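You operate a simulated robot arm through the tools that you are given. There is no shell and no other tool.

Carry out the task below with a simulated robot arm. There is one attempt and no reset: what you move stays moved.

TASK
Solder the two joints on the job card with the solder it names.
Fine: fume arm on first. One bead a joint, run whole without melting the came. Iron back in its rest, controller and fume arm off. Leave the other joints.

Only the result counts: the job must be done as asked and must still hold three seconds after the hand-in. Knocking over, shifting, dropping, spilling or breaking anything else fails it.

THE ROBOT
A 7-joint arm with a two-finger parallel gripper, fixed in place. Base frame: the origin is on the floor under the middle of its stand, x ahead of it, y to its left, z up. Readings come in m, degrees, newtons and seconds.
It reaches about 1.479 m from its shoulder. Its first joint turns from -166.0 to 166.0 degrees. Payload 4.4 kg.
The tool frame sits at the grasp point between the pads (the TCP): z along the fingers, y along the line on which they close. The tips reach 0.023 m beyond it. Largest opening 0.094 m; finger width 0.038, thickness 0.01; the body of the gripper, 0.054 by 0.096 m, starts 0.039 m behind the TCP.
Orientation is told as [roll, pitch, yaw] about the base's x, y, z axes, in that order, counted from this pose: with the fingers straight down and closing along the base's y, the tool's x points along the base's -x, its y along +y and its z along -z.

THE INTERFACE
- The arm moves only by the tool drive_tool. Its argument "rows" is a list of rows, each a list of 3 entries, a list of its own where there are three numbers: the gripper command, from -1 (shut) to 1 (fully open), values between in proportion, then the shift along the tool's x, y, z in units of 250 mm (1.0 is 250 mm), then the turn, a rotation vector about the tool's x, y, z in units of 90 degrees (1.0 is 90 degrees). In form: [[hand, [tx, ty, tz], [wx, wy, wz]], ...]. A call has 1 to 20 rows; each row is the pose to reach, as a shift and turn from the pose commanded when the call began, along the tool's axes at that moment. A call with a number of a shift or a turn outside -1 to 1 is refused whole. Each row takes 0.2 s and may step no farther than 0.05 m and 8.6 degrees from the row before; otherwise, or with a gripper value out of range, the whole call is refused. A pose out of reach is approached as far as the arm can. The call stops where the force on the tool passes 90 N (or 10 N more than at its start, if that is more) or the arm is blocked; 0.2 s more then pass. Each finger travels about 0.072 m/s and halts on what it meets, pressing with about 34 N; the grip force reading is that of the motor and also rises with nothing between the fingers. The clock runs only during rows and for 0.2 s after the last one: add rows that repeat a pose to give the fingers time. The reply holds the time, the measured pose of the TCP, the force on the tool along the base axes, the opening and the grip force, in the units named above and with some noise, with the torque about the TCP (base axes, N m) and any sound that the robot's microphone picked up.
- Cameras (640 x 400 px; columns grow to the right, rows downward): "scene" is fixed at [0.2208, 0.501, 1.5717]; the picture's right is [-0.17, -0.98, 0.00], its down [-0.44, 0.08, -0.89] and it looks along [0.88, -0.15, -0.45] (base axes); focal length 214 px, centre (320, 200). "wrist" rides on the gripper at [0.086, 0.016, -0.075] in the tool frame; the picture's right is [-0.18, 0.98, 0.00], its down [-0.58, -0.11, -0.81] and it looks along [-0.79, -0.15, 0.59] (tool axes); focal length 243 px, centre (320, 200).
- camera(camera): a new picture of that camera. No time passes.
- point_at(camera, pixels): for up to 12 pixels [column, row] of the newest picture of that camera ("zoom" is the newest enlarged one), the place [x, y, z] in the base frame of the surface seen there, good to about 0.002 m. No time passes.
- close_up(camera, box): a new picture of the part [left, top, right, bottom] of that camera's present view, enlarged. No time passes.
- finish_job(): hands the job in; it is judged then, once.

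Unless the task says otherwise, let go and move clear before handing in.

The tools are called after "Request:" as a command line: name --argument value ..., lists and objects as JSON in quotes. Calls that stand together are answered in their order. drive_tool: Moves the arm, as the interface text tells. Its arguments: {"type":"object","properties":{"rows":{"type":"array","items":{"type":"array"}}},"required":["rows"]} The other tools are called the same way: camera (camera) takes a picture; point_at (camera, pixels) gives the place of the surface under pixels of a picture; close_up (camera, box) takes an enlarged picture of a part of a camera's view; finish_job () hands the job in.

At the start:

```text
t: 0.0
position: [0.4899, 0.3359, 1.6056]
tool_rot: [0.0, 0.0, 0.0]
force: [-0.8, -0.7, 0.8]
wrist_torque: [0.0, -0.01, -0.01]
width: 0.0938
grasp_force: 0.1
```

scene: 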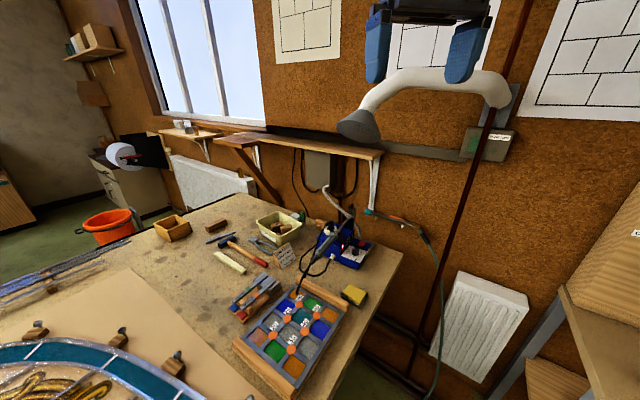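
wrist: 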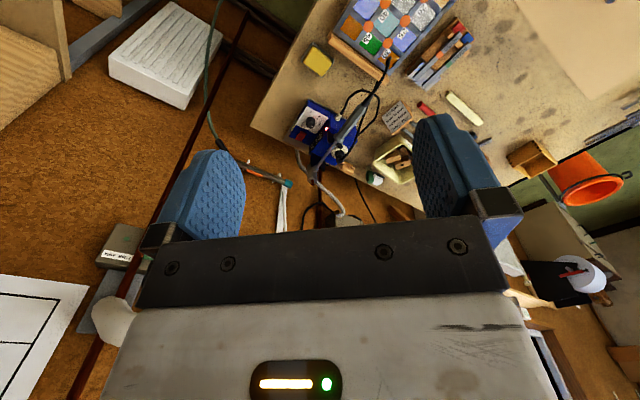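

The scene picture shows a workbench with a stained-glass panel with orange joints around (290,330), a soldering station near (340,240), a job card near (285,257), and a fume arm switch box near (490,145). I'll zoom in on these areas first.

Request:
close_up --camera "scene" --box '[260, 230, 320, 280]'

Request:
close_up --camera "scene" --box '[220, 270, 380, 400]'

Request:
close_up --camera "scene" --box '[290, 180, 400, 280]'

Request:
close_up --camera "scene" --box '[440, 100, 540, 180]'

```text
8.00 times, centred on (290, 255) of scene
```

zoom: 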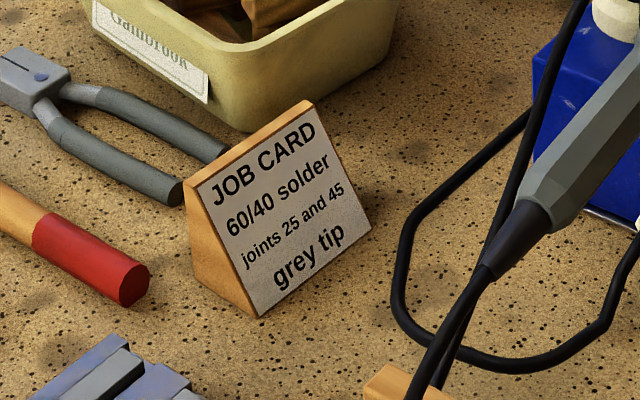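

```text
3.08 times, centred on (300, 335) of scene
```

zoom: 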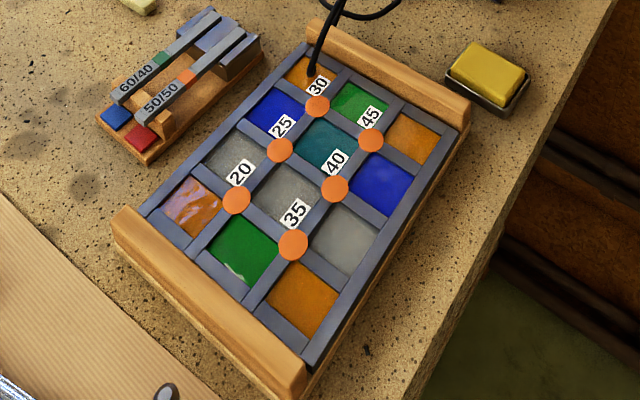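

```text
4.00 times, centred on (345, 230) of scene
```

zoom: 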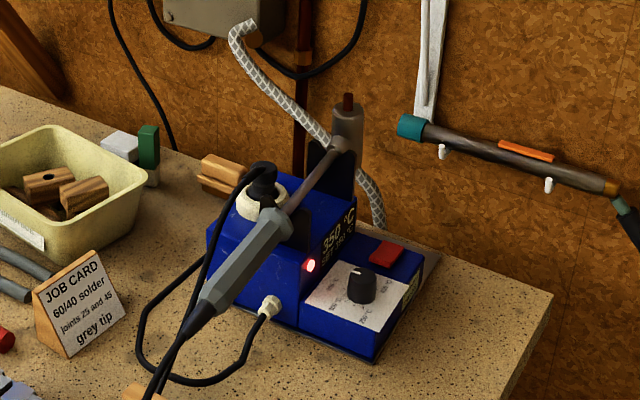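

```text
5.00 times, centred on (490, 140) of scene
```

zoom: 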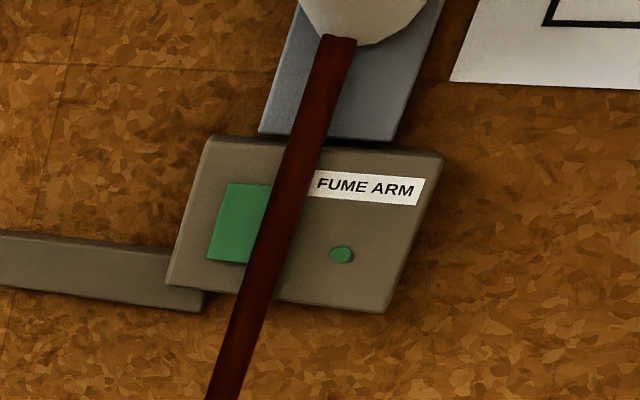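

The card reads 60/40 solder, joints 25 and 45, grey tip. Next I'll look closely at the controller dial and labels, the solder sticks, the wall-hung tool and the fume switch.

Request:
close_up --camera "scene" --box '[360, 240, 400, 270]'

Request:
close_up --camera "scene" --box '[340, 230, 376, 272]'

Request:
close_up --camera "scene" --box '[240, 270, 290, 315]'

Request:
close_up --camera "wrist" --box '[280, 80, 360, 180]'

Request:
close_up --camera "scene" --box '[310, 180, 380, 250]'

Request:
close_up --camera "wrist" --box '[400, 0, 480, 80]'

```text
13.33 times, centred on (380, 255) of scene
```

zoom: 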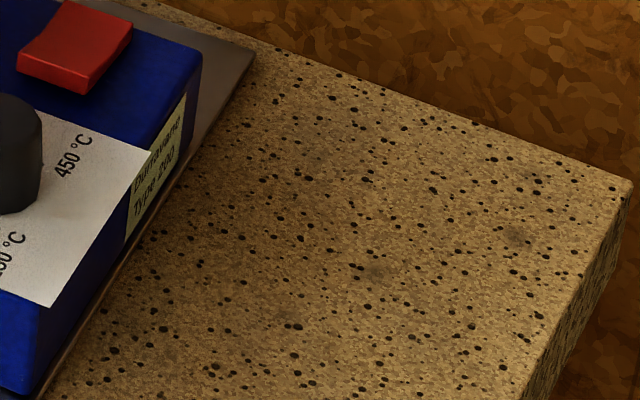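

```text
9.52 times, centred on (358, 251) of scene
```

zoom: 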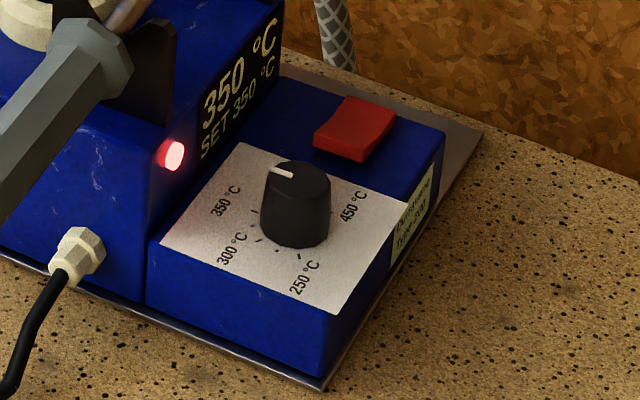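

```text
8.89 times, centred on (265, 292) of scene
```

zoom: 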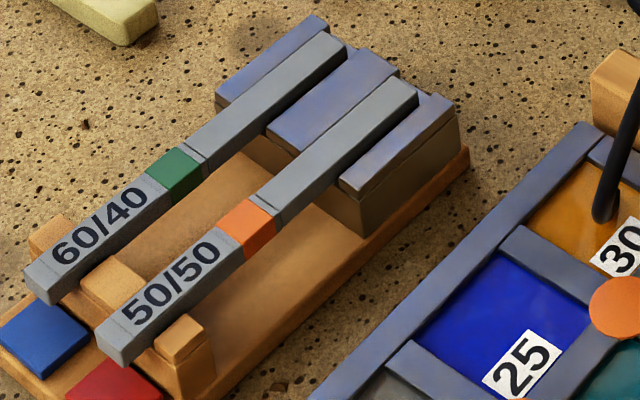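

```text
4.00 times, centred on (320, 130) of wrist
```

zoom: 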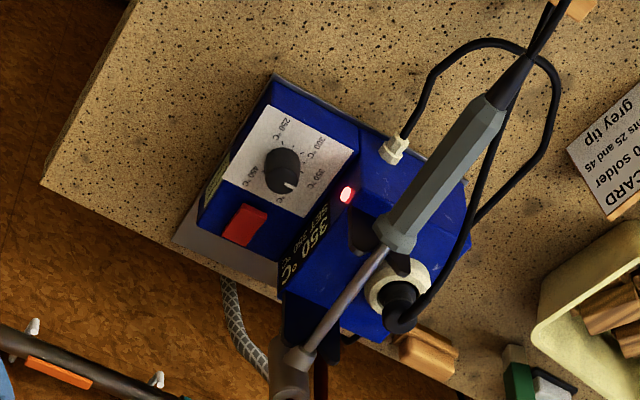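

```text
5.71 times, centred on (345, 215) of scene
```

zoom: 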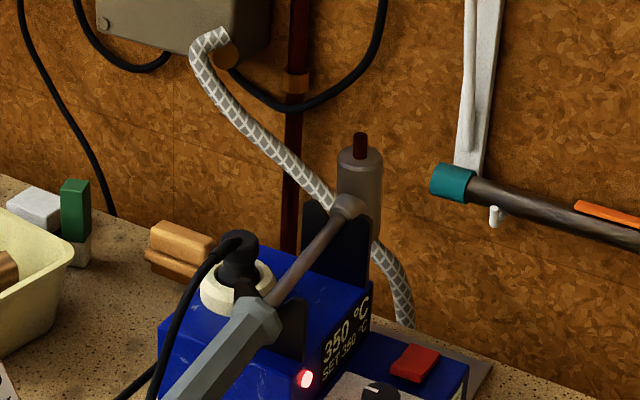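

```text
5.00 times, centred on (440, 40) of wrist
```

zoom: 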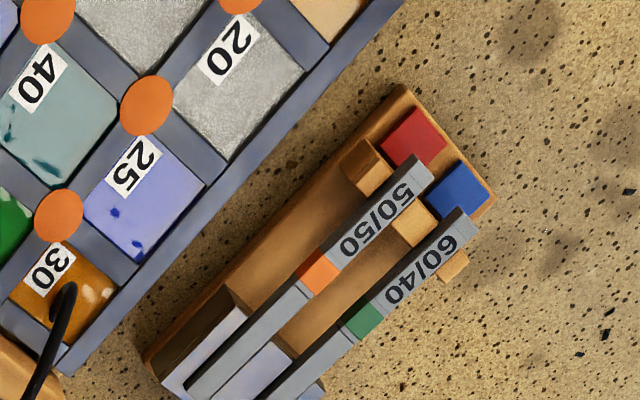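

The controller shows 350 °C set 350 °C with its lamp lit, and the dial has 250/300/350/450 marks. I'll look for anything that explains "grey tip": the wall tool, the rest, the objects on the shelves and the posters.

Request:
close_up --camera "scene" --box '[355, 195, 455, 275]'

Request:
close_up --camera "scene" --box '[320, 190, 360, 230]'

Request:
close_up --camera "scene" --box '[80, 100, 260, 220]'

Request:
close_up --camera "scene" --box '[140, 200, 330, 300]'

Request:
close_up --camera "scene" --box '[240, 100, 400, 220]'

Request:
close_up --camera "scene" --box '[440, 200, 640, 400]'

Request:
close_up --camera "scene" --box '[330, 0, 640, 200]'

Request:
close_up --camera "wrist" --box '[480, 220, 640, 340]'

```text
5.00 times, centred on (405, 235) of scene
```

zoom: 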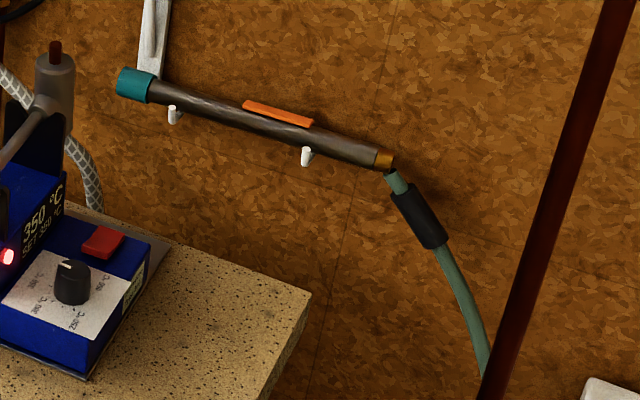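

```text
10.00 times, centred on (340, 210) of scene
```

zoom: 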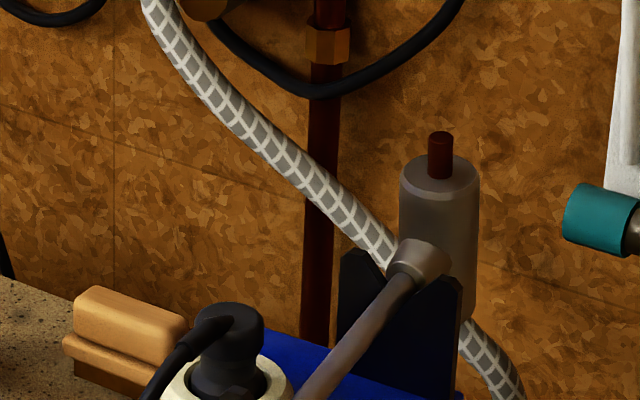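

```text
3.33 times, centred on (170, 160) of scene
```

zoom: 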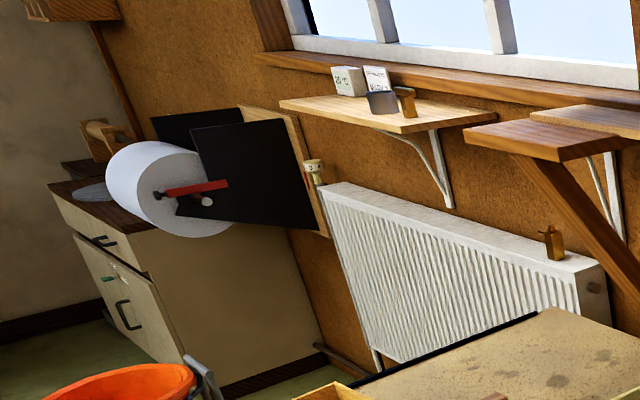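

```text
3.37 times, centred on (235, 250) of scene
```

zoom: 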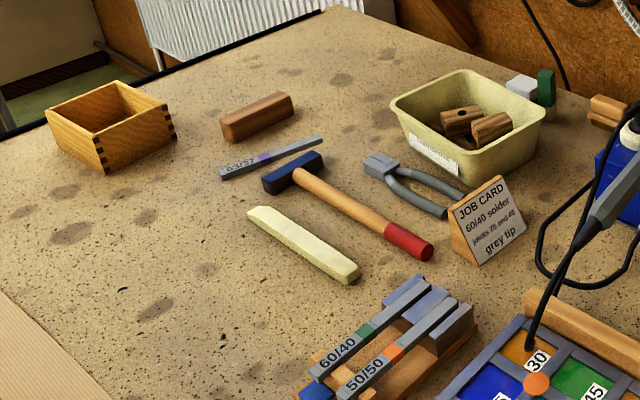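

```text
3.33 times, centred on (320, 160) of scene
```

zoom: 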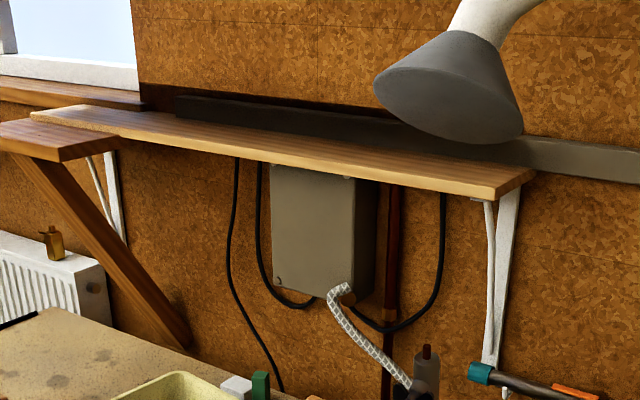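

```text
2.00 times, centred on (540, 300) of scene
```

zoom: 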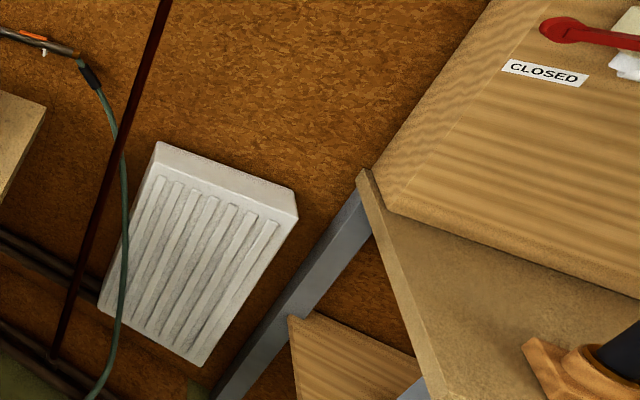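

```text
2.00 times, centred on (485, 100) of scene
```

zoom: 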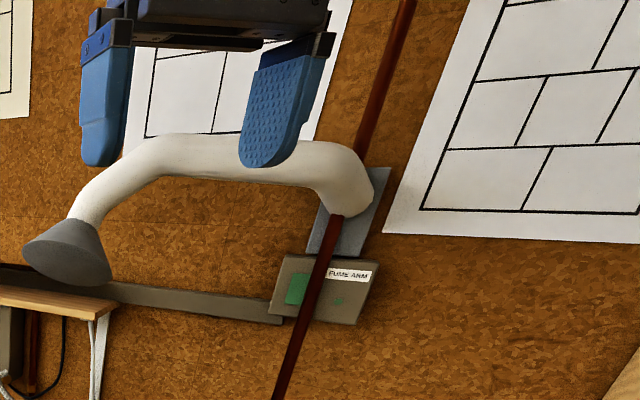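

```text
3.33 times, centred on (560, 280) of wrist
```

zoom: 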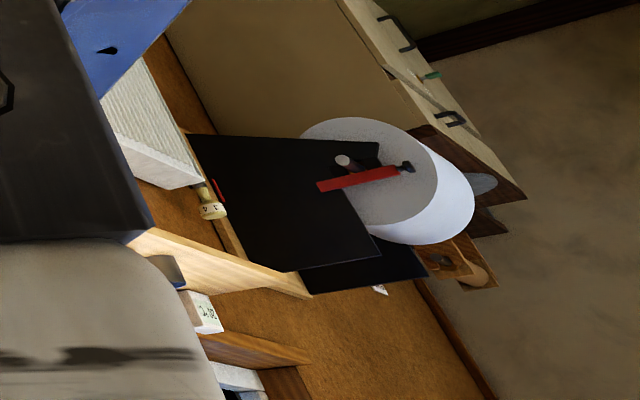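

I still need a legend for "grey tip". I'll look at the shelf cards near (180,125), the cupboard, the lower-right bench and the iron's head more closely.

Request:
close_up --camera "scene" --box '[170, 112, 220, 142]'

Request:
close_up --camera "scene" --box '[580, 200, 640, 260]'

Request:
close_up --camera "wrist" --box '[300, 120, 380, 230]'

Request:
close_up --camera "scene" --box '[60, 20, 140, 110]'

Request:
close_up --camera "scene" --box '[0, 250, 200, 400]'

Request:
close_up --camera "wrist" --box '[360, 140, 420, 200]'

```text
12.80 times, centred on (195, 127) of scene
```

zoom: 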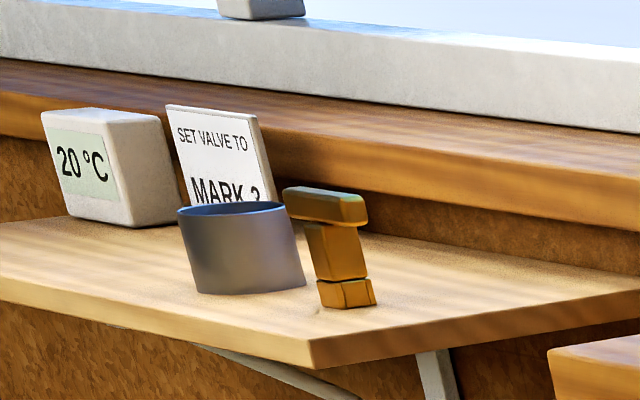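

```text
6.67 times, centred on (610, 230) of scene
```

zoom: 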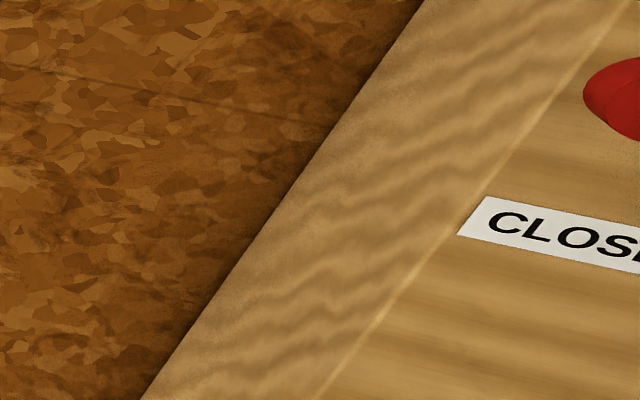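

```text
3.64 times, centred on (340, 175) of wrist
```

zoom: 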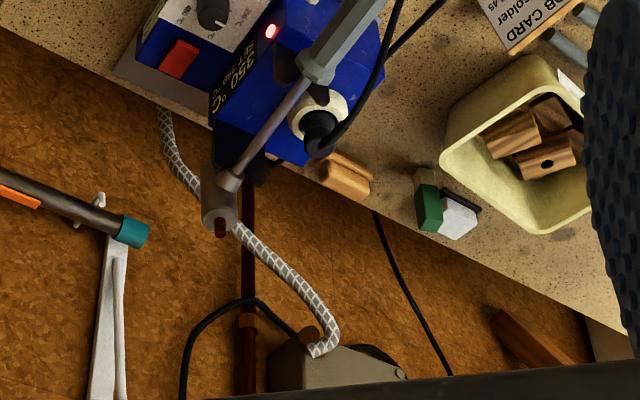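

```text
4.44 times, centred on (100, 65) of scene
```

zoom: 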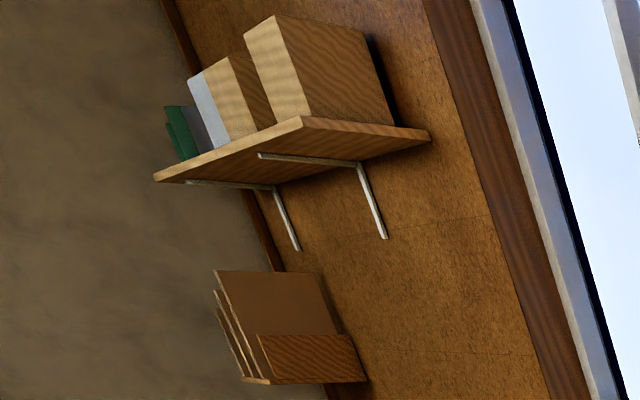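

```text
2.67 times, centred on (100, 325) of scene
```

zoom: 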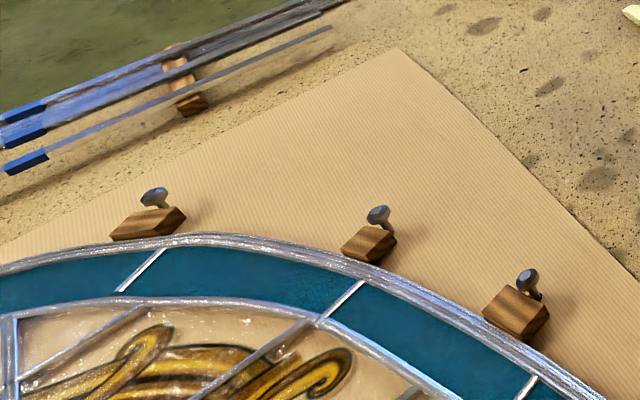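

```text
6.67 times, centred on (390, 170) of wrist
```

zoom: 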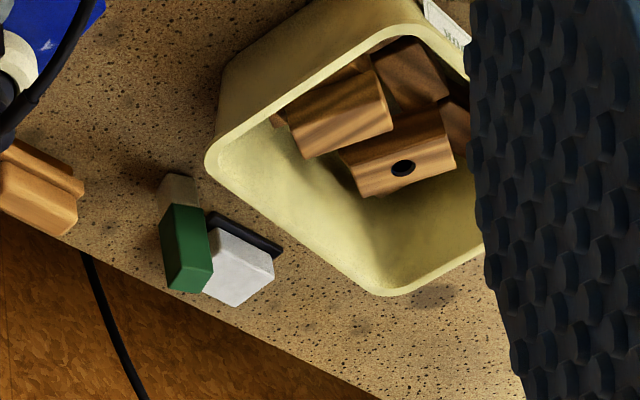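

The iron's head is a grey cross-cylinder with a copper-coloured end sticking up at about (347,193). I'll get 3D positions of the key features.

Request:
camera --camera "scene"

Request:
point_at --camera "scene" --pixels '[[478, 145], [508, 151], [490, 145], [390, 248], [387, 240], [365, 245], [347, 193], [347, 200], [340, 206], [330, 222], [318, 235], [308, 270]]'

Request:
point_at --camera "scene" --pixels '[[288, 317], [339, 316], [310, 304], [330, 330], [272, 335], [295, 352], [355, 295], [248, 297], [262, 306], [283, 285], [300, 280], [400, 253]]'

Request:
point_at --camera "scene" --pixels '[[365, 125], [420, 85], [490, 100], [490, 130], [485, 160], [370, 212], [420, 228], [320, 150], [285, 260], [275, 225], [370, 150], [245, 140]]'

```text
taken
```

scene: 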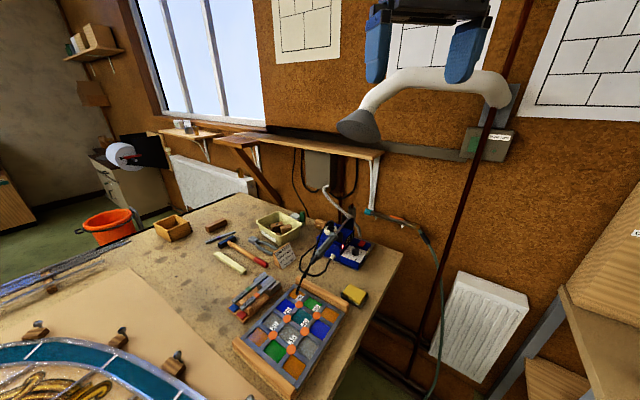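

```text
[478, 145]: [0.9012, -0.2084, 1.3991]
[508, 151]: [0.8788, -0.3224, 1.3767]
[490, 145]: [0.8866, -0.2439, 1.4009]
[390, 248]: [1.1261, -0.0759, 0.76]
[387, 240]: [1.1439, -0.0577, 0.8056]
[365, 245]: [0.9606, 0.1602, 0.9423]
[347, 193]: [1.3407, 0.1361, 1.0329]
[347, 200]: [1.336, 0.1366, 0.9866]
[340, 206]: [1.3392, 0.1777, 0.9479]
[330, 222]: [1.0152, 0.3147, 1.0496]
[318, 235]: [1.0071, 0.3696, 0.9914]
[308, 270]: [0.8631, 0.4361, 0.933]
```

```text
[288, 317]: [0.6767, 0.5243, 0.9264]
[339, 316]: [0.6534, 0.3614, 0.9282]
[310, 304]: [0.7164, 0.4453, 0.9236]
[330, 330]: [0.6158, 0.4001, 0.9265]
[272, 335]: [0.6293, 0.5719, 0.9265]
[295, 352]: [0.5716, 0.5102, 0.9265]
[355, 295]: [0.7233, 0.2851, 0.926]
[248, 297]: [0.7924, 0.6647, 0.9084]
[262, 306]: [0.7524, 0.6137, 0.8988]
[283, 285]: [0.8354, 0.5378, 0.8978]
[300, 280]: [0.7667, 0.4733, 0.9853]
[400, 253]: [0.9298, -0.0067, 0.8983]
```

```text
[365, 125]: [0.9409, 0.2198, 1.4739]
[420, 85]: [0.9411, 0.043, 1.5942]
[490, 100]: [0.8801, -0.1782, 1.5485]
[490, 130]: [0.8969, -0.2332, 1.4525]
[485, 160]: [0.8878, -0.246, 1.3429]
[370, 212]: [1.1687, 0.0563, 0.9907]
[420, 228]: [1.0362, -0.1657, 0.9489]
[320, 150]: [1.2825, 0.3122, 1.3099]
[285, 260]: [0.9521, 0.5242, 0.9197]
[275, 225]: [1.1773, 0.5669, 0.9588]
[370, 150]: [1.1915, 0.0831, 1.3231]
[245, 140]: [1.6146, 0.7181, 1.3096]
```

My pixel picks on thin items fell onto the wall, so I'll measure from enlarged pictures instead, starting with the iron and controller.

Request:
close_up --camera "scene" --box '[310, 180, 380, 250]'

Request:
point_at --camera "zoom" --pixels '[[360, 145], [360, 160], [360, 190], [358, 230], [348, 205], [320, 240], [285, 285], [255, 315], [220, 350], [185, 390], [325, 205], [370, 290]]'

Request:
close_up --camera "scene" --box '[290, 215, 350, 275]'

Request:
point_at --camera "zoom" --pixels '[[390, 175], [350, 230], [300, 290], [260, 345], [420, 150], [330, 310], [400, 200], [370, 175], [240, 390], [440, 280], [480, 330], [300, 390]]'

Request:
close_up --camera "scene" --box '[440, 100, 540, 180]'

Request:
point_at --camera "zoom" --pixels '[[225, 230], [250, 190], [240, 260], [340, 253], [365, 190], [190, 270], [390, 300], [430, 160], [260, 215], [310, 150], [280, 240], [210, 290]]'

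```text
5.71 times, centred on (345, 215) of scene
```

zoom: 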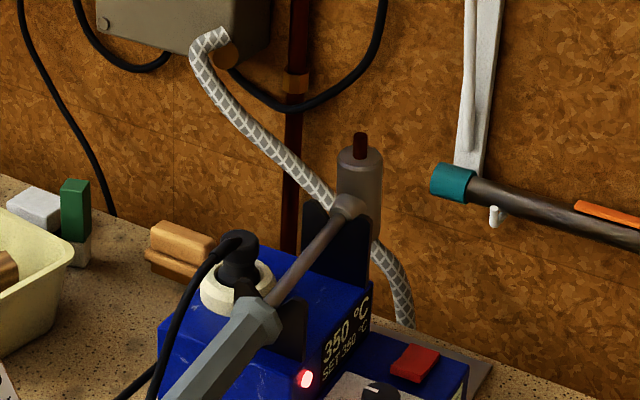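

```text
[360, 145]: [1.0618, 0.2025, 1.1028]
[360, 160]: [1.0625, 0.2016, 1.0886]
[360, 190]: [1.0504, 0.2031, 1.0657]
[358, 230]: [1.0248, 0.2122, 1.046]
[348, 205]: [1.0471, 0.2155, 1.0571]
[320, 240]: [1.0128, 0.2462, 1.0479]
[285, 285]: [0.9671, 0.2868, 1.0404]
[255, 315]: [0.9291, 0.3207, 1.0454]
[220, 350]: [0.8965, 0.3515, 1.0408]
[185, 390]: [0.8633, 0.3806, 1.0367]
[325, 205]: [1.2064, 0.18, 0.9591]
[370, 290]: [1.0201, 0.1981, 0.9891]
```

```text
6.67 times, centred on (320, 245) of scene
```

zoom: 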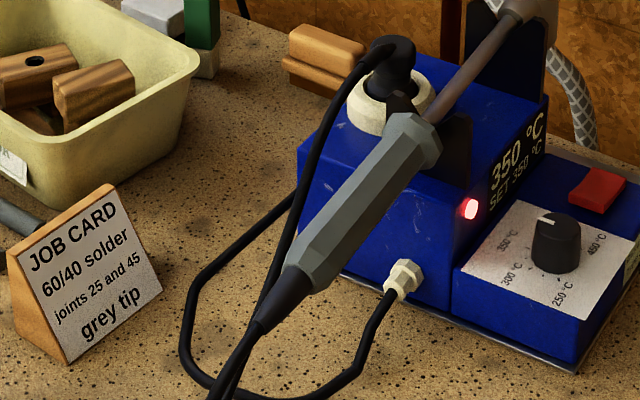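

```text
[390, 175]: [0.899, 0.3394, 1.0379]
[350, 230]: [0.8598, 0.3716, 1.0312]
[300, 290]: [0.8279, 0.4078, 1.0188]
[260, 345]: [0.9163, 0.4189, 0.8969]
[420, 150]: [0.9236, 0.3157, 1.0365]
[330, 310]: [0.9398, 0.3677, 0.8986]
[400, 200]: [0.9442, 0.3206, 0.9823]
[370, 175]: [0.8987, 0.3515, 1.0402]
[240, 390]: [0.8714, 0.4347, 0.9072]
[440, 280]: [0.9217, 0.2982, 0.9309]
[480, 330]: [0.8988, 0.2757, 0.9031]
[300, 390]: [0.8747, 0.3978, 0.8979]
```

```text
5.00 times, centred on (490, 140) of scene
```

zoom: 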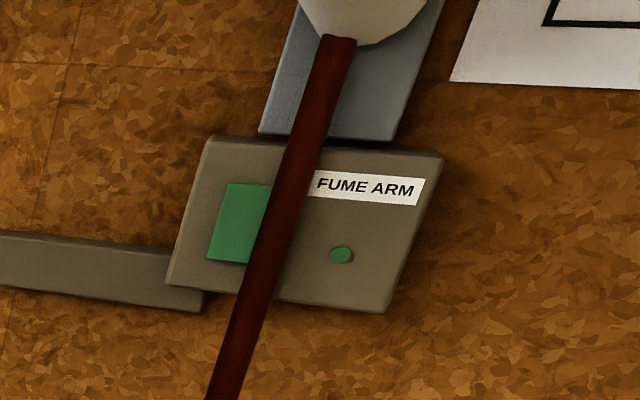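

```text
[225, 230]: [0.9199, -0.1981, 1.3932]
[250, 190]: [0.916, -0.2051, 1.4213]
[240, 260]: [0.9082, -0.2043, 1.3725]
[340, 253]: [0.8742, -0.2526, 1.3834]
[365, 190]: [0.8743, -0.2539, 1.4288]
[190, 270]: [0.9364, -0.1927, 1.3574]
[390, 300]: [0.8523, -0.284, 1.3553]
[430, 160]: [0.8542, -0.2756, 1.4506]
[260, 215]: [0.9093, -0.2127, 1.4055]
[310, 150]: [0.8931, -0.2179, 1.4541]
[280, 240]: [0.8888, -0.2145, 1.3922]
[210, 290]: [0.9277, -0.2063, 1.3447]
```

The iron lies horizontally, pointing at the wall along roughly (0.74, -0.67), and its vertical head sits at about (1.055, 0.205) with its top at z 1.10. I'll bring the wrist camera lower and to the right of the bench to see the head's lower end and any labels.

Request:
drive_tool --rows '[[1, [-0.0667, -0.08, 0.1667], [0, 0, -0.037]], [1, [-0.1333, -0.16, 0.3333], [0, 0, -0.074]], [1, [-0.2, -0.24, 0.5], [0, 0, -0.111]], [1, [-0.2667, -0.32, 0.6667], [0, 0, -0.148]], [1, [-0.3333, -0.4, 0.8333], [0, 0, -0.185]], [1, [-0.4, -0.48, 1.0], [0, 0, -0.222]]]'

```text
t: 1.4
position: [0.587, 0.2149, 1.3573]
tool_rot: [0.0, -0.1, 20.1]
force: [-0.2, 0.2, 0.5]
wrist_torque: [0.03, 0.0, 0.0]
width: 0.0937
grasp_force: 0.0
```

The move went as commanded. Now I'll tilt the camera up and drop lower on the right side of the bench.

Request:
drive_tool --rows '[[1, [-0.027, -0.074, 0.1667], [0, -0.0667, 0]], [1, [-0.054, -0.149, 0.3333], [0, -0.1333, 0]], [1, [-0.08, -0.223, 0.5], [0, -0.2, 0]], [1, [-0.107, -0.297, 0.6667], [0, -0.2667, 0]], [1, [-0.134, -0.372, 0.8333], [0, -0.3333, 0]], [1, [-0.161, -0.446, 1.0], [0, -0.4, 0]]]'

Request:
camera --camera "wrist"

Request:
camera --camera "scene"

```text
t: 2.8
position: [0.6653, 0.1228, 1.1052]
tool_rot: [-0.1, -36.1, 20.0]
force: [-0.4, 0.0, 1.0]
wrist_torque: [-0.02, 0.02, 0.01]
width: 0.0939
grasp_force: 0.1
```

```text
taken
```

wrist: 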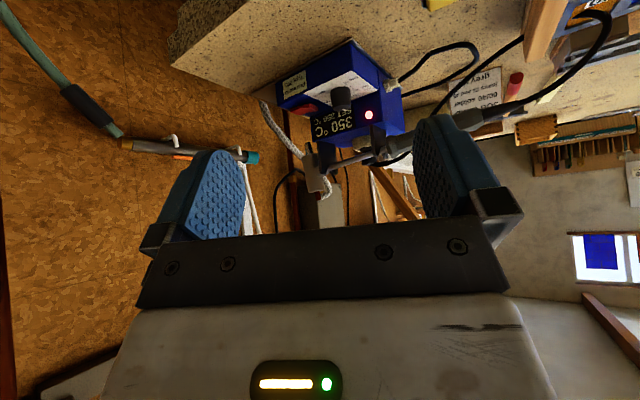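

```text
taken
```

scene: 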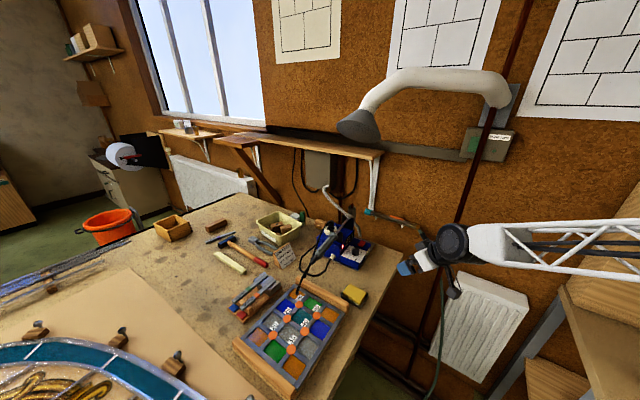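

Now the wrist view shows the station from the side. I'll zoom in on the iron head near (320,175), the label at (295,85) and the display.

Request:
close_up --camera "wrist" --box '[290, 130, 390, 200]'

Request:
close_up --camera "wrist" --box '[270, 40, 410, 150]'

Request:
close_up --camera "wrist" --box '[440, 0, 640, 200]'

Request:
close_up --camera "wrist" --box '[110, 100, 270, 200]'

```text
5.71 times, centred on (340, 165) of wrist
```

zoom: 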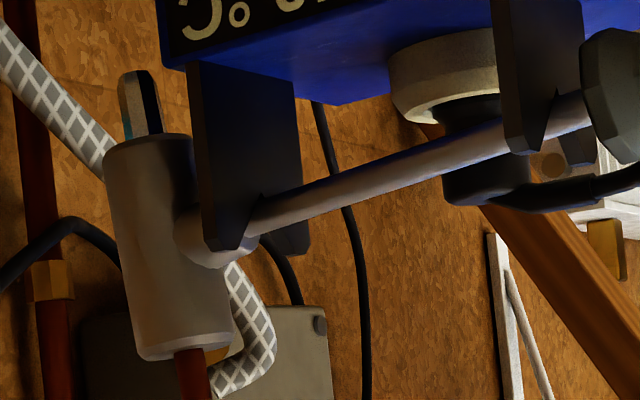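

```text
3.64 times, centred on (340, 95) of wrist
```

zoom: 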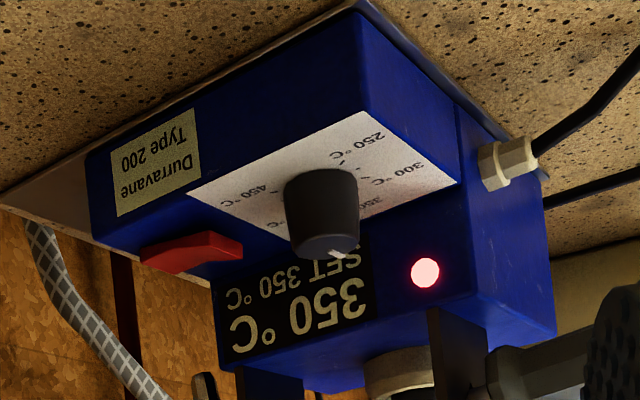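

```text
2.00 times, centred on (540, 100) of wrist
```

zoom: 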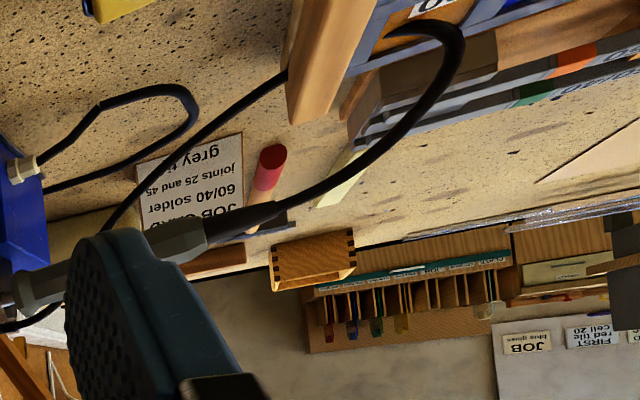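

```text
4.00 times, centred on (190, 150) of wrist
```

zoom: 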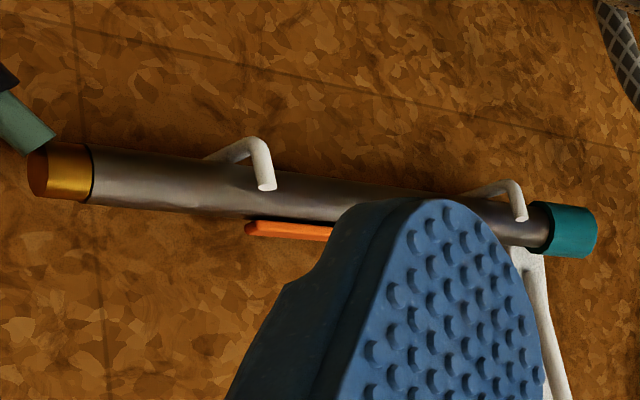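

The head has two ends: an upper red-brown one and a lower one that looks grey (zoom pixel (140,105)). I'll enlarge both to confirm which is the grey tip.

Request:
close_up --camera "wrist" --box '[300, 136, 332, 166]'

Request:
point_at --camera "zoom" --pixels '[[260, 100], [260, 150], [280, 190], [300, 250], [230, 100], [300, 130], [310, 60]]'

Request:
close_up --camera "wrist" --box '[300, 160, 340, 205]'

Request:
close_up --camera "wrist" --box '[520, 110, 640, 240]'

```text
13.33 times, centred on (316, 151) of wrist
```

zoom: 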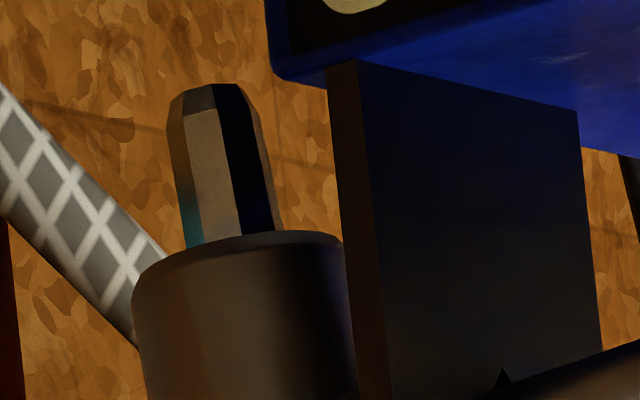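

```text
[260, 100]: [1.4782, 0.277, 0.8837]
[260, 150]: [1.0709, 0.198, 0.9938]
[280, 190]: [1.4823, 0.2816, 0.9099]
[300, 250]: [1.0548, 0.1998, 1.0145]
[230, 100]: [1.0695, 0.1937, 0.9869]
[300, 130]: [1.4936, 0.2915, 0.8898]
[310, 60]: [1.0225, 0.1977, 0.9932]
```

```text
8.89 times, centred on (320, 182) of wrist
```

zoom: 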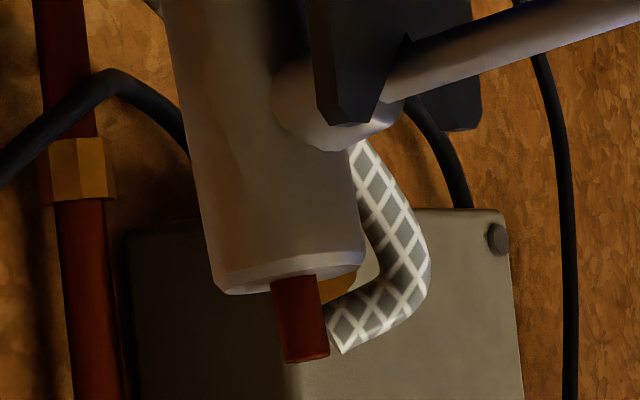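

```text
3.08 times, centred on (580, 175) of wrist
```

zoom: 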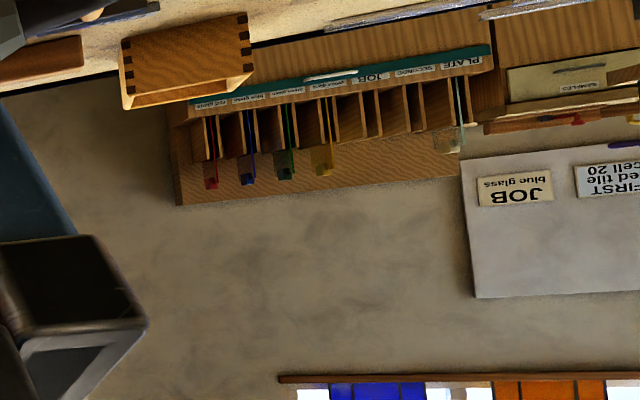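

The lower end is a chamfered grey bit and the upper end is a red rod, so the grey tip already faces down as the iron lies. The fume arm comes first, so I'll swing the camera round to face its switch box at about (0.90, -0.24, 1.40).

Request:
drive_tool --rows '[[1, [-0.087, -0.0836, -0.1271], [0.0504, 0, 0.0693]], [1, [-0.174, -0.1671, -0.2543], [0.1008, 0, 0.1387]], [1, [-0.261, -0.2507, -0.3814], [0.1512, 0, 0.208]], [1, [-0.348, -0.3343, -0.5086], [0.2015, 0, 0.2774]], [1, [-0.435, -0.4179, -0.6357], [0.2519, 0, 0.3467]], [1, [-0.522, -0.5014, -0.7629], [0.3023, 0, 0.4161]], [1, [-0.609, -0.585, -0.89], [0.3527, 0, 0.4854]]]'

Request:
camera --camera "wrist"

```text
t: 4.4
position: [0.7066, -0.0136, 1.375]
tool_rot: [0.0, -35.9, -34.1]
force: [0.4, 0.0, 0.5]
wrist_torque: [-0.02, -0.01, 0.02]
width: 0.0942
grasp_force: 0.0
```

```text
taken
```

wrist: 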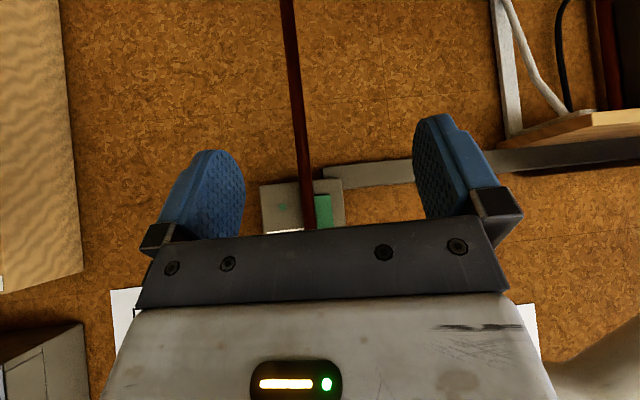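

The box is partly hidden behind the palm at (300,205). I'll raise the arm 0.12 m to see it fully.

Request:
drive_tool --rows '[[1, [-0.094, 0, -0.129], [0, 0, 0]], [1, [-0.188, 0, -0.259], [0, 0, 0]], [1, [-0.282, 0, -0.388], [0, 0, 0]]]'

Request:
camera --camera "wrist"

Request:
close_up --camera "wrist" --box '[240, 80, 380, 170]'

```text
t: 5.2
position: [0.7083, -0.0148, 1.4975]
tool_rot: [0.1, -36.0, -34.0]
force: [0.3, -0.6, 0.4]
wrist_torque: [-0.01, 0.02, 0.0]
width: 0.0942
grasp_force: 0.0
```

```text
taken
```

wrist: 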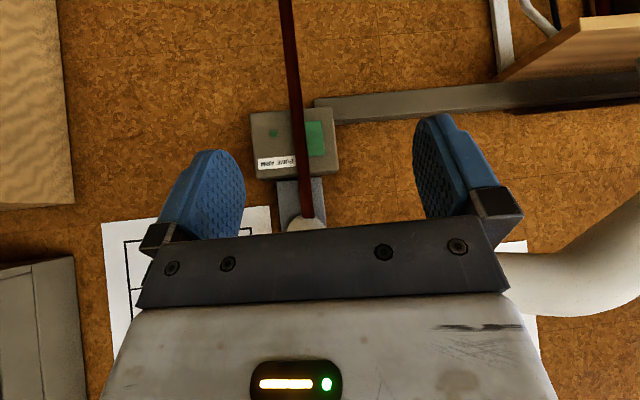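

```text
4.44 times, centred on (310, 125) of wrist
```

zoom: 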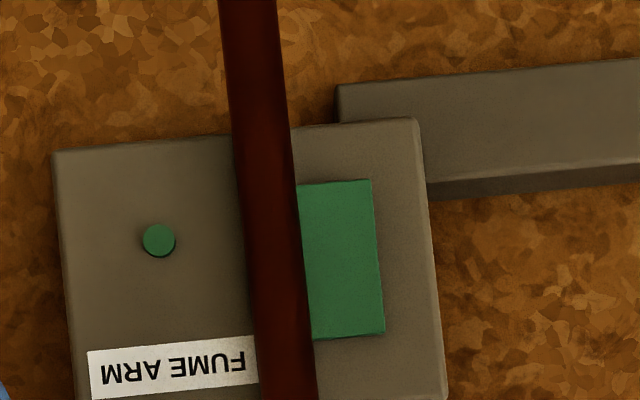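

Request:
point_at --camera "zoom" --pixels '[[340, 200], [345, 260], [345, 320], [370, 260], [315, 260], [275, 260], [240, 250], [305, 300], [158, 240], [200, 250], [410, 260], [200, 200]]'

Request:
close_up --camera "wrist" --box '[295, 110, 345, 165]'

```text
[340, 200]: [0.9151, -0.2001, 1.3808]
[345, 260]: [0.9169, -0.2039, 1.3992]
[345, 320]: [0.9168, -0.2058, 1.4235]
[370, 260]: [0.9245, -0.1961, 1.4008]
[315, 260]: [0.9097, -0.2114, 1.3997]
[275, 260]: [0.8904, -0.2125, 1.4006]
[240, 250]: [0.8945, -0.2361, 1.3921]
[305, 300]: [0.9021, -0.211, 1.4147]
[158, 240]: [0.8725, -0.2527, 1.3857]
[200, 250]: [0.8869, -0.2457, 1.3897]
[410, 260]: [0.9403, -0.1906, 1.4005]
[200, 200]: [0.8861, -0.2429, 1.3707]
```

```text
7.27 times, centred on (320, 138) of wrist
```

zoom: 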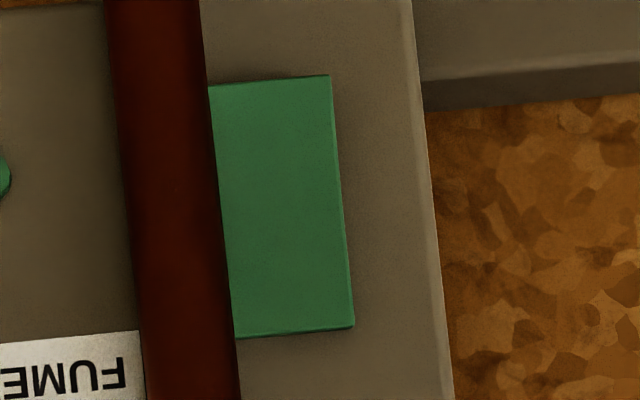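

The rocker's lower edge protrudes (z≈1.38, about 6 mm further out than its top), and the pipe hides its left part. I'll close the fingers, line up with the wall normal and prepare to press the lower right part of the rocker.

Request:
drive_tool --rows '[[-1, [-0.029, -0.0135, 0.16], [0.014, 0, 0.0193]], [-1, [-0.058, -0.027, 0.321], [0.0281, 0, 0.0387]], [-1, [-0.088, -0.04, 0.481], [0.0421, 0, 0.058]], [-1, [-0.117, -0.054, 0.642], [0.0562, 0, 0.0773]], [-1, [-0.117, -0.054, 0.642], [0.0562, 0, 0.0773]]]'

Request:
drive_tool --rows '[[-1, [0, 0, 0], [0, -0.0857, 0]], [-1, [0, 0, 0], [0, -0.1714, 0]], [-1, [0, 0, 0], [0, -0.2571, 0]], [-1, [0, 0, 0], [0, -0.3429, 0]], [-1, [0, 0, 0], [0, -0.4286, 0]], [-1, [0, 0, 0], [0, -0.5143, 0]], [-1, [0, 0, 0], [0, -0.6, 0]]]'

Request:
camera --camera "scene"

Request:
close_up --camera "scene" --box '[420, 90, 560, 190]'

```text
t: 6.4
position: [0.7973, -0.0935, 1.3809]
tool_rot: [0.1, -36.0, -42.7]
force: [0.6, -0.8, 0.8]
wrist_torque: [-0.02, -0.03, -0.02]
width: 0.0
grasp_force: 34.2
```

```text
t: 8.0
position: [0.798, -0.0918, 1.3823]
tool_rot: [154.2, -89.8, 163.3]
force: [-0.9, -0.1, 0.4]
wrist_torque: [0.02, -0.01, -0.03]
width: 0.0
grasp_force: 34.2
```

```text
taken
```

scene: 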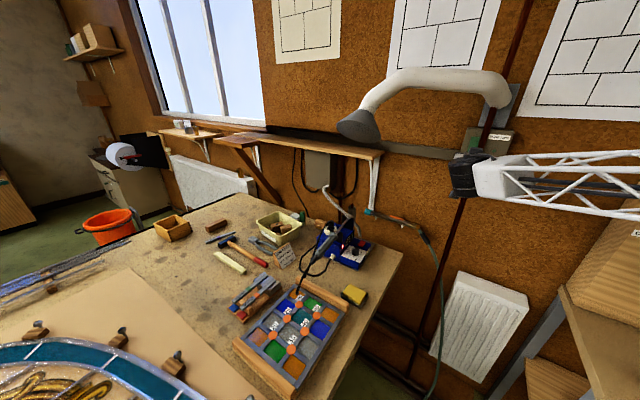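

```text
4.00 times, centred on (490, 140) of scene
```

zoom: 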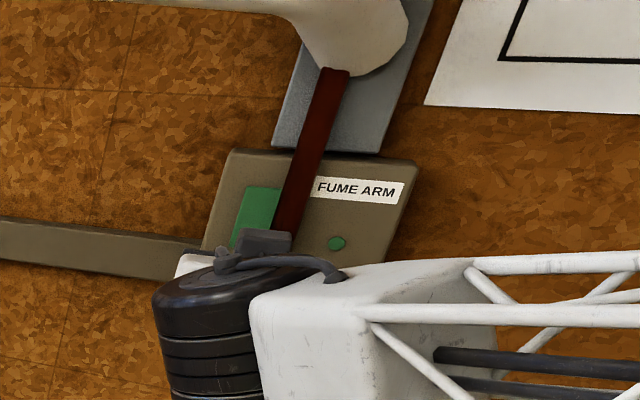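

The fingers are shut and point straight at the wall, with the tip at about 0.136 m from contact on the rocker's lower right. I'll advance to just short of it and then press in small steps.

Request:
drive_tool --rows '[[-1, [0, 0, 0.16], [0, 0, 0]], [-1, [0, 0, 0.32], [0, 0, 0]], [-1, [0, 0, 0.46], [0, 0, 0]], [-1, [0, 0, 0.5], [0, 0, 0]], [-1, [0, 0, 0.52], [0, 0, 0]], [-1, [0, 0, 0.532], [0, 0, 0]]]'

Request:
close_up --camera "scene" --box '[420, 90, 560, 190]'

```text
t: 9.4
position: [0.8952, -0.1831, 1.3826]
tool_rot: [24.9, -89.9, -67.5]
force: [-0.6, 0.1, 0.9]
wrist_torque: [-0.03, -0.02, -0.01]
width: 0.0
grasp_force: 34.3
```

```text
4.00 times, centred on (490, 140) of scene
```

zoom: 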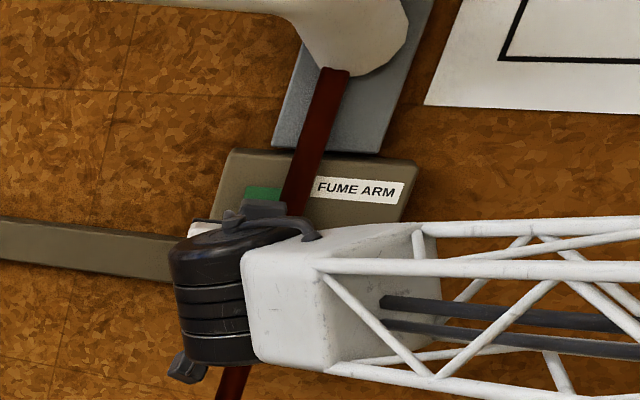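

No contact force yet, with the tip at about n=0.806. I'll keep pressing in 2 mm steps.

Request:
drive_tool --rows '[[-1, [0, 0, 0.008], [0, 0, 0]], [-1, [0, 0, 0.016], [0, 0, 0]], [-1, [0, 0, 0.024], [0, 0, 0]], [-1, [0, 0, 0.032], [0, 0, 0]]]'

```text
t: 10.4
position: [0.8994, -0.1847, 1.3815]
tool_rot: [110.5, -90.0, -153.2]
force: [-48.0, 21.9, -5.2]
wrist_torque: [-0.28, -0.72, -0.78]
width: 0.0004
grasp_force: 33.9
stopped in row 4: the force on the tool passed its limit at 106 N (the readings are from after the stop); the commanded pose is now the measured one
```

The push stopped on force with the tip at about n=0.810, so I'll back off and look at the rocker and lamp.

Request:
drive_tool --rows '[[-1, [0, 0, -0.08], [0, 0, 0]], [-1, [0, 0, -0.24], [0, 0, 0]], [-1, [0, 0, -0.4], [0, 0, 0]], [-1, [0.15, 0, -0.5], [0, 0, 0]], [-1, [0.3, 0, -0.6], [0, 0, 0]]]'

Request:
close_up --camera "scene" --box '[440, 100, 540, 180]'

Request:
camera --camera "wrist"

```text
t: 11.6
position: [0.7899, -0.0861, 1.3056]
tool_rot: [3.4, -90.0, -46.0]
force: [0.2, 0.4, 0.3]
wrist_torque: [0.0, 0.0, -0.03]
width: 0.0
grasp_force: 34.6
```

```text
5.00 times, centred on (490, 140) of scene
```

zoom: 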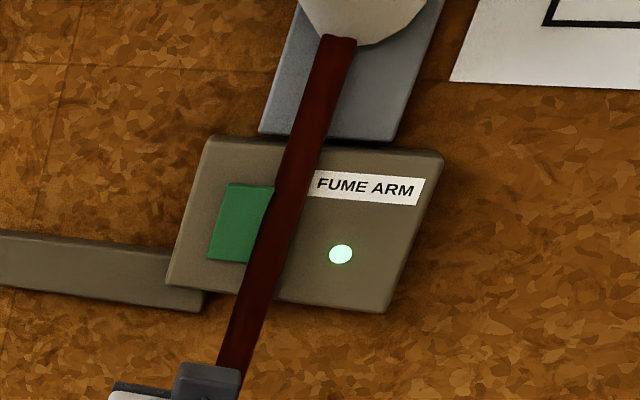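

```text
taken
```

wrist: 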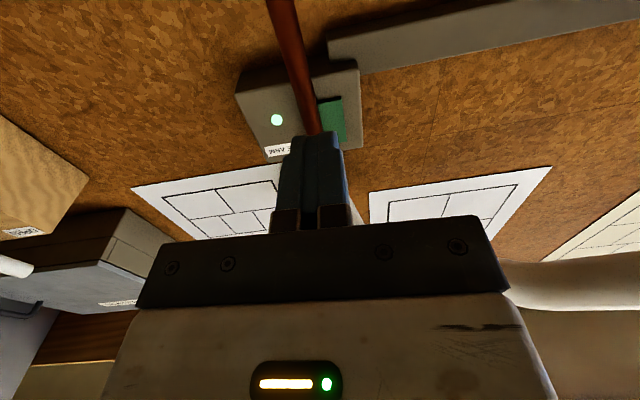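

The small lamp on the fume box is now lit (zoom (340,254)), so the fume arm is on. Now I'll back away and move towards the iron while pitching the gripper down.

Request:
drive_tool --rows '[[-1, [-0.0225, 0.0631, -0.1056], [0, 0.0833, 0]], [-1, [-0.045, 0.1262, -0.2112], [0, 0.1667, 0]], [-1, [-0.0675, 0.1894, -0.3169], [0, 0.25, 0]], [-1, [-0.09, 0.2525, -0.4225], [0, 0.3333, 0]], [0.2, [-0.1125, 0.3156, -0.5281], [0, 0.4167, 0]], [0.2, [-0.135, 0.3787, -0.6337], [0, 0.5, 0]], [0.2, [-0.1575, 0.4419, -0.7394], [0, 0.5833, 0]], [0.2, [-0.18, 0.505, -0.845], [0, 0.6667, 0]]]'

Request:
camera --camera "scene"

Request:
camera --camera "wrist"

```text
t: 13.4
position: [0.7205, 0.151, 1.3526]
tool_rot: [0.0, -29.7, -42.6]
force: [0.1, 0.2, -0.7]
wrist_torque: [0.01, 0.02, 0.02]
width: 0.0563
grasp_force: 0.0
```

```text
taken
```

scene: 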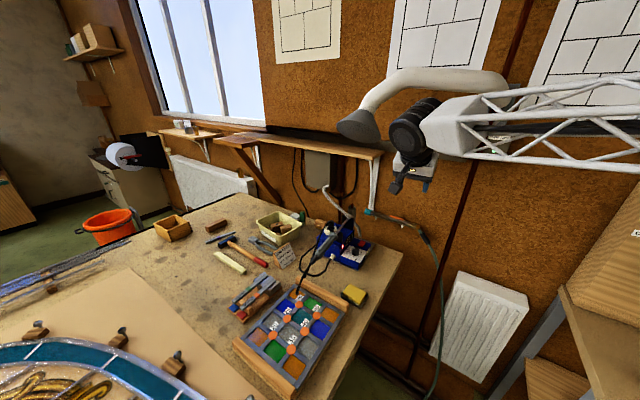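

```text
taken
```

wrist: 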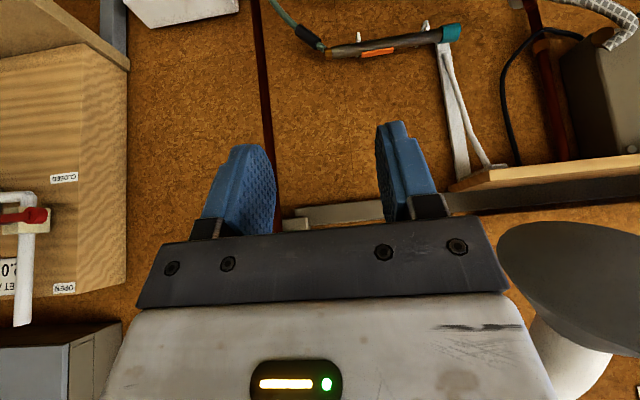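

Both views are clear of the station. I'll measure the iron's handle precisely from enlarged scene pictures now.

Request:
close_up --camera "scene" --box '[312, 228, 336, 260]'

Request:
point_at --camera "zoom" --pixels '[[470, 60], [430, 60], [390, 60], [350, 60], [420, 120], [380, 120], [340, 120], [300, 120], [400, 190], [350, 190], [300, 190], [250, 190]]'

Request:
point_at --camera "zoom" --pixels '[[330, 260], [280, 260], [230, 260], [200, 260], [290, 320], [240, 320], [200, 320], [170, 320], [200, 380], [160, 380], [500, 100], [520, 40]]'

```text
12.50 times, centred on (324, 244) of scene
```

zoom: 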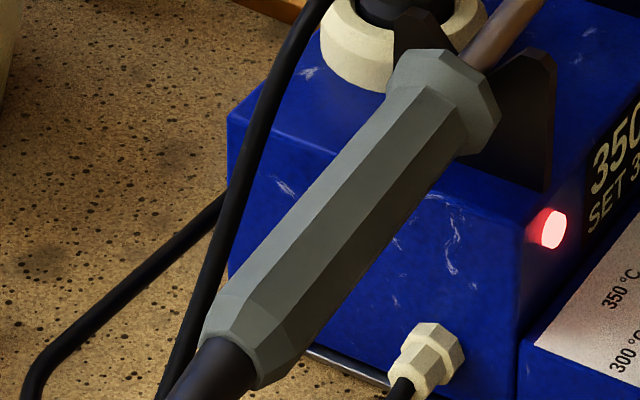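

```text
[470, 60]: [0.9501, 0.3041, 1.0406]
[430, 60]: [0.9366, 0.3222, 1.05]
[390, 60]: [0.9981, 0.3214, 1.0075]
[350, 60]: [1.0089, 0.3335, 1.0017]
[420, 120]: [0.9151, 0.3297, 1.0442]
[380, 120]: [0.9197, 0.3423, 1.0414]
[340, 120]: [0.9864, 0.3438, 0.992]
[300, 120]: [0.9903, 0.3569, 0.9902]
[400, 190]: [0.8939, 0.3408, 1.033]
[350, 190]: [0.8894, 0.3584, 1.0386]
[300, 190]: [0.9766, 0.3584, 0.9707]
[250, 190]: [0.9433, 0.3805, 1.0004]
```

```text
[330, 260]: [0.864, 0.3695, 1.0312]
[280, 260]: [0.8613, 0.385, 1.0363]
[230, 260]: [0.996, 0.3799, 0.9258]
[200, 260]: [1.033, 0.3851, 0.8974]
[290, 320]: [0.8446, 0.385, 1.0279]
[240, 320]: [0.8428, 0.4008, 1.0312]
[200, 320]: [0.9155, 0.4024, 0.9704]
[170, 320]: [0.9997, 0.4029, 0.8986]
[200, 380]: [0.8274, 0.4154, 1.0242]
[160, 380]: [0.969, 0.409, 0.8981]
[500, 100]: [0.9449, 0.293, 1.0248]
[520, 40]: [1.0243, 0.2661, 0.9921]
```

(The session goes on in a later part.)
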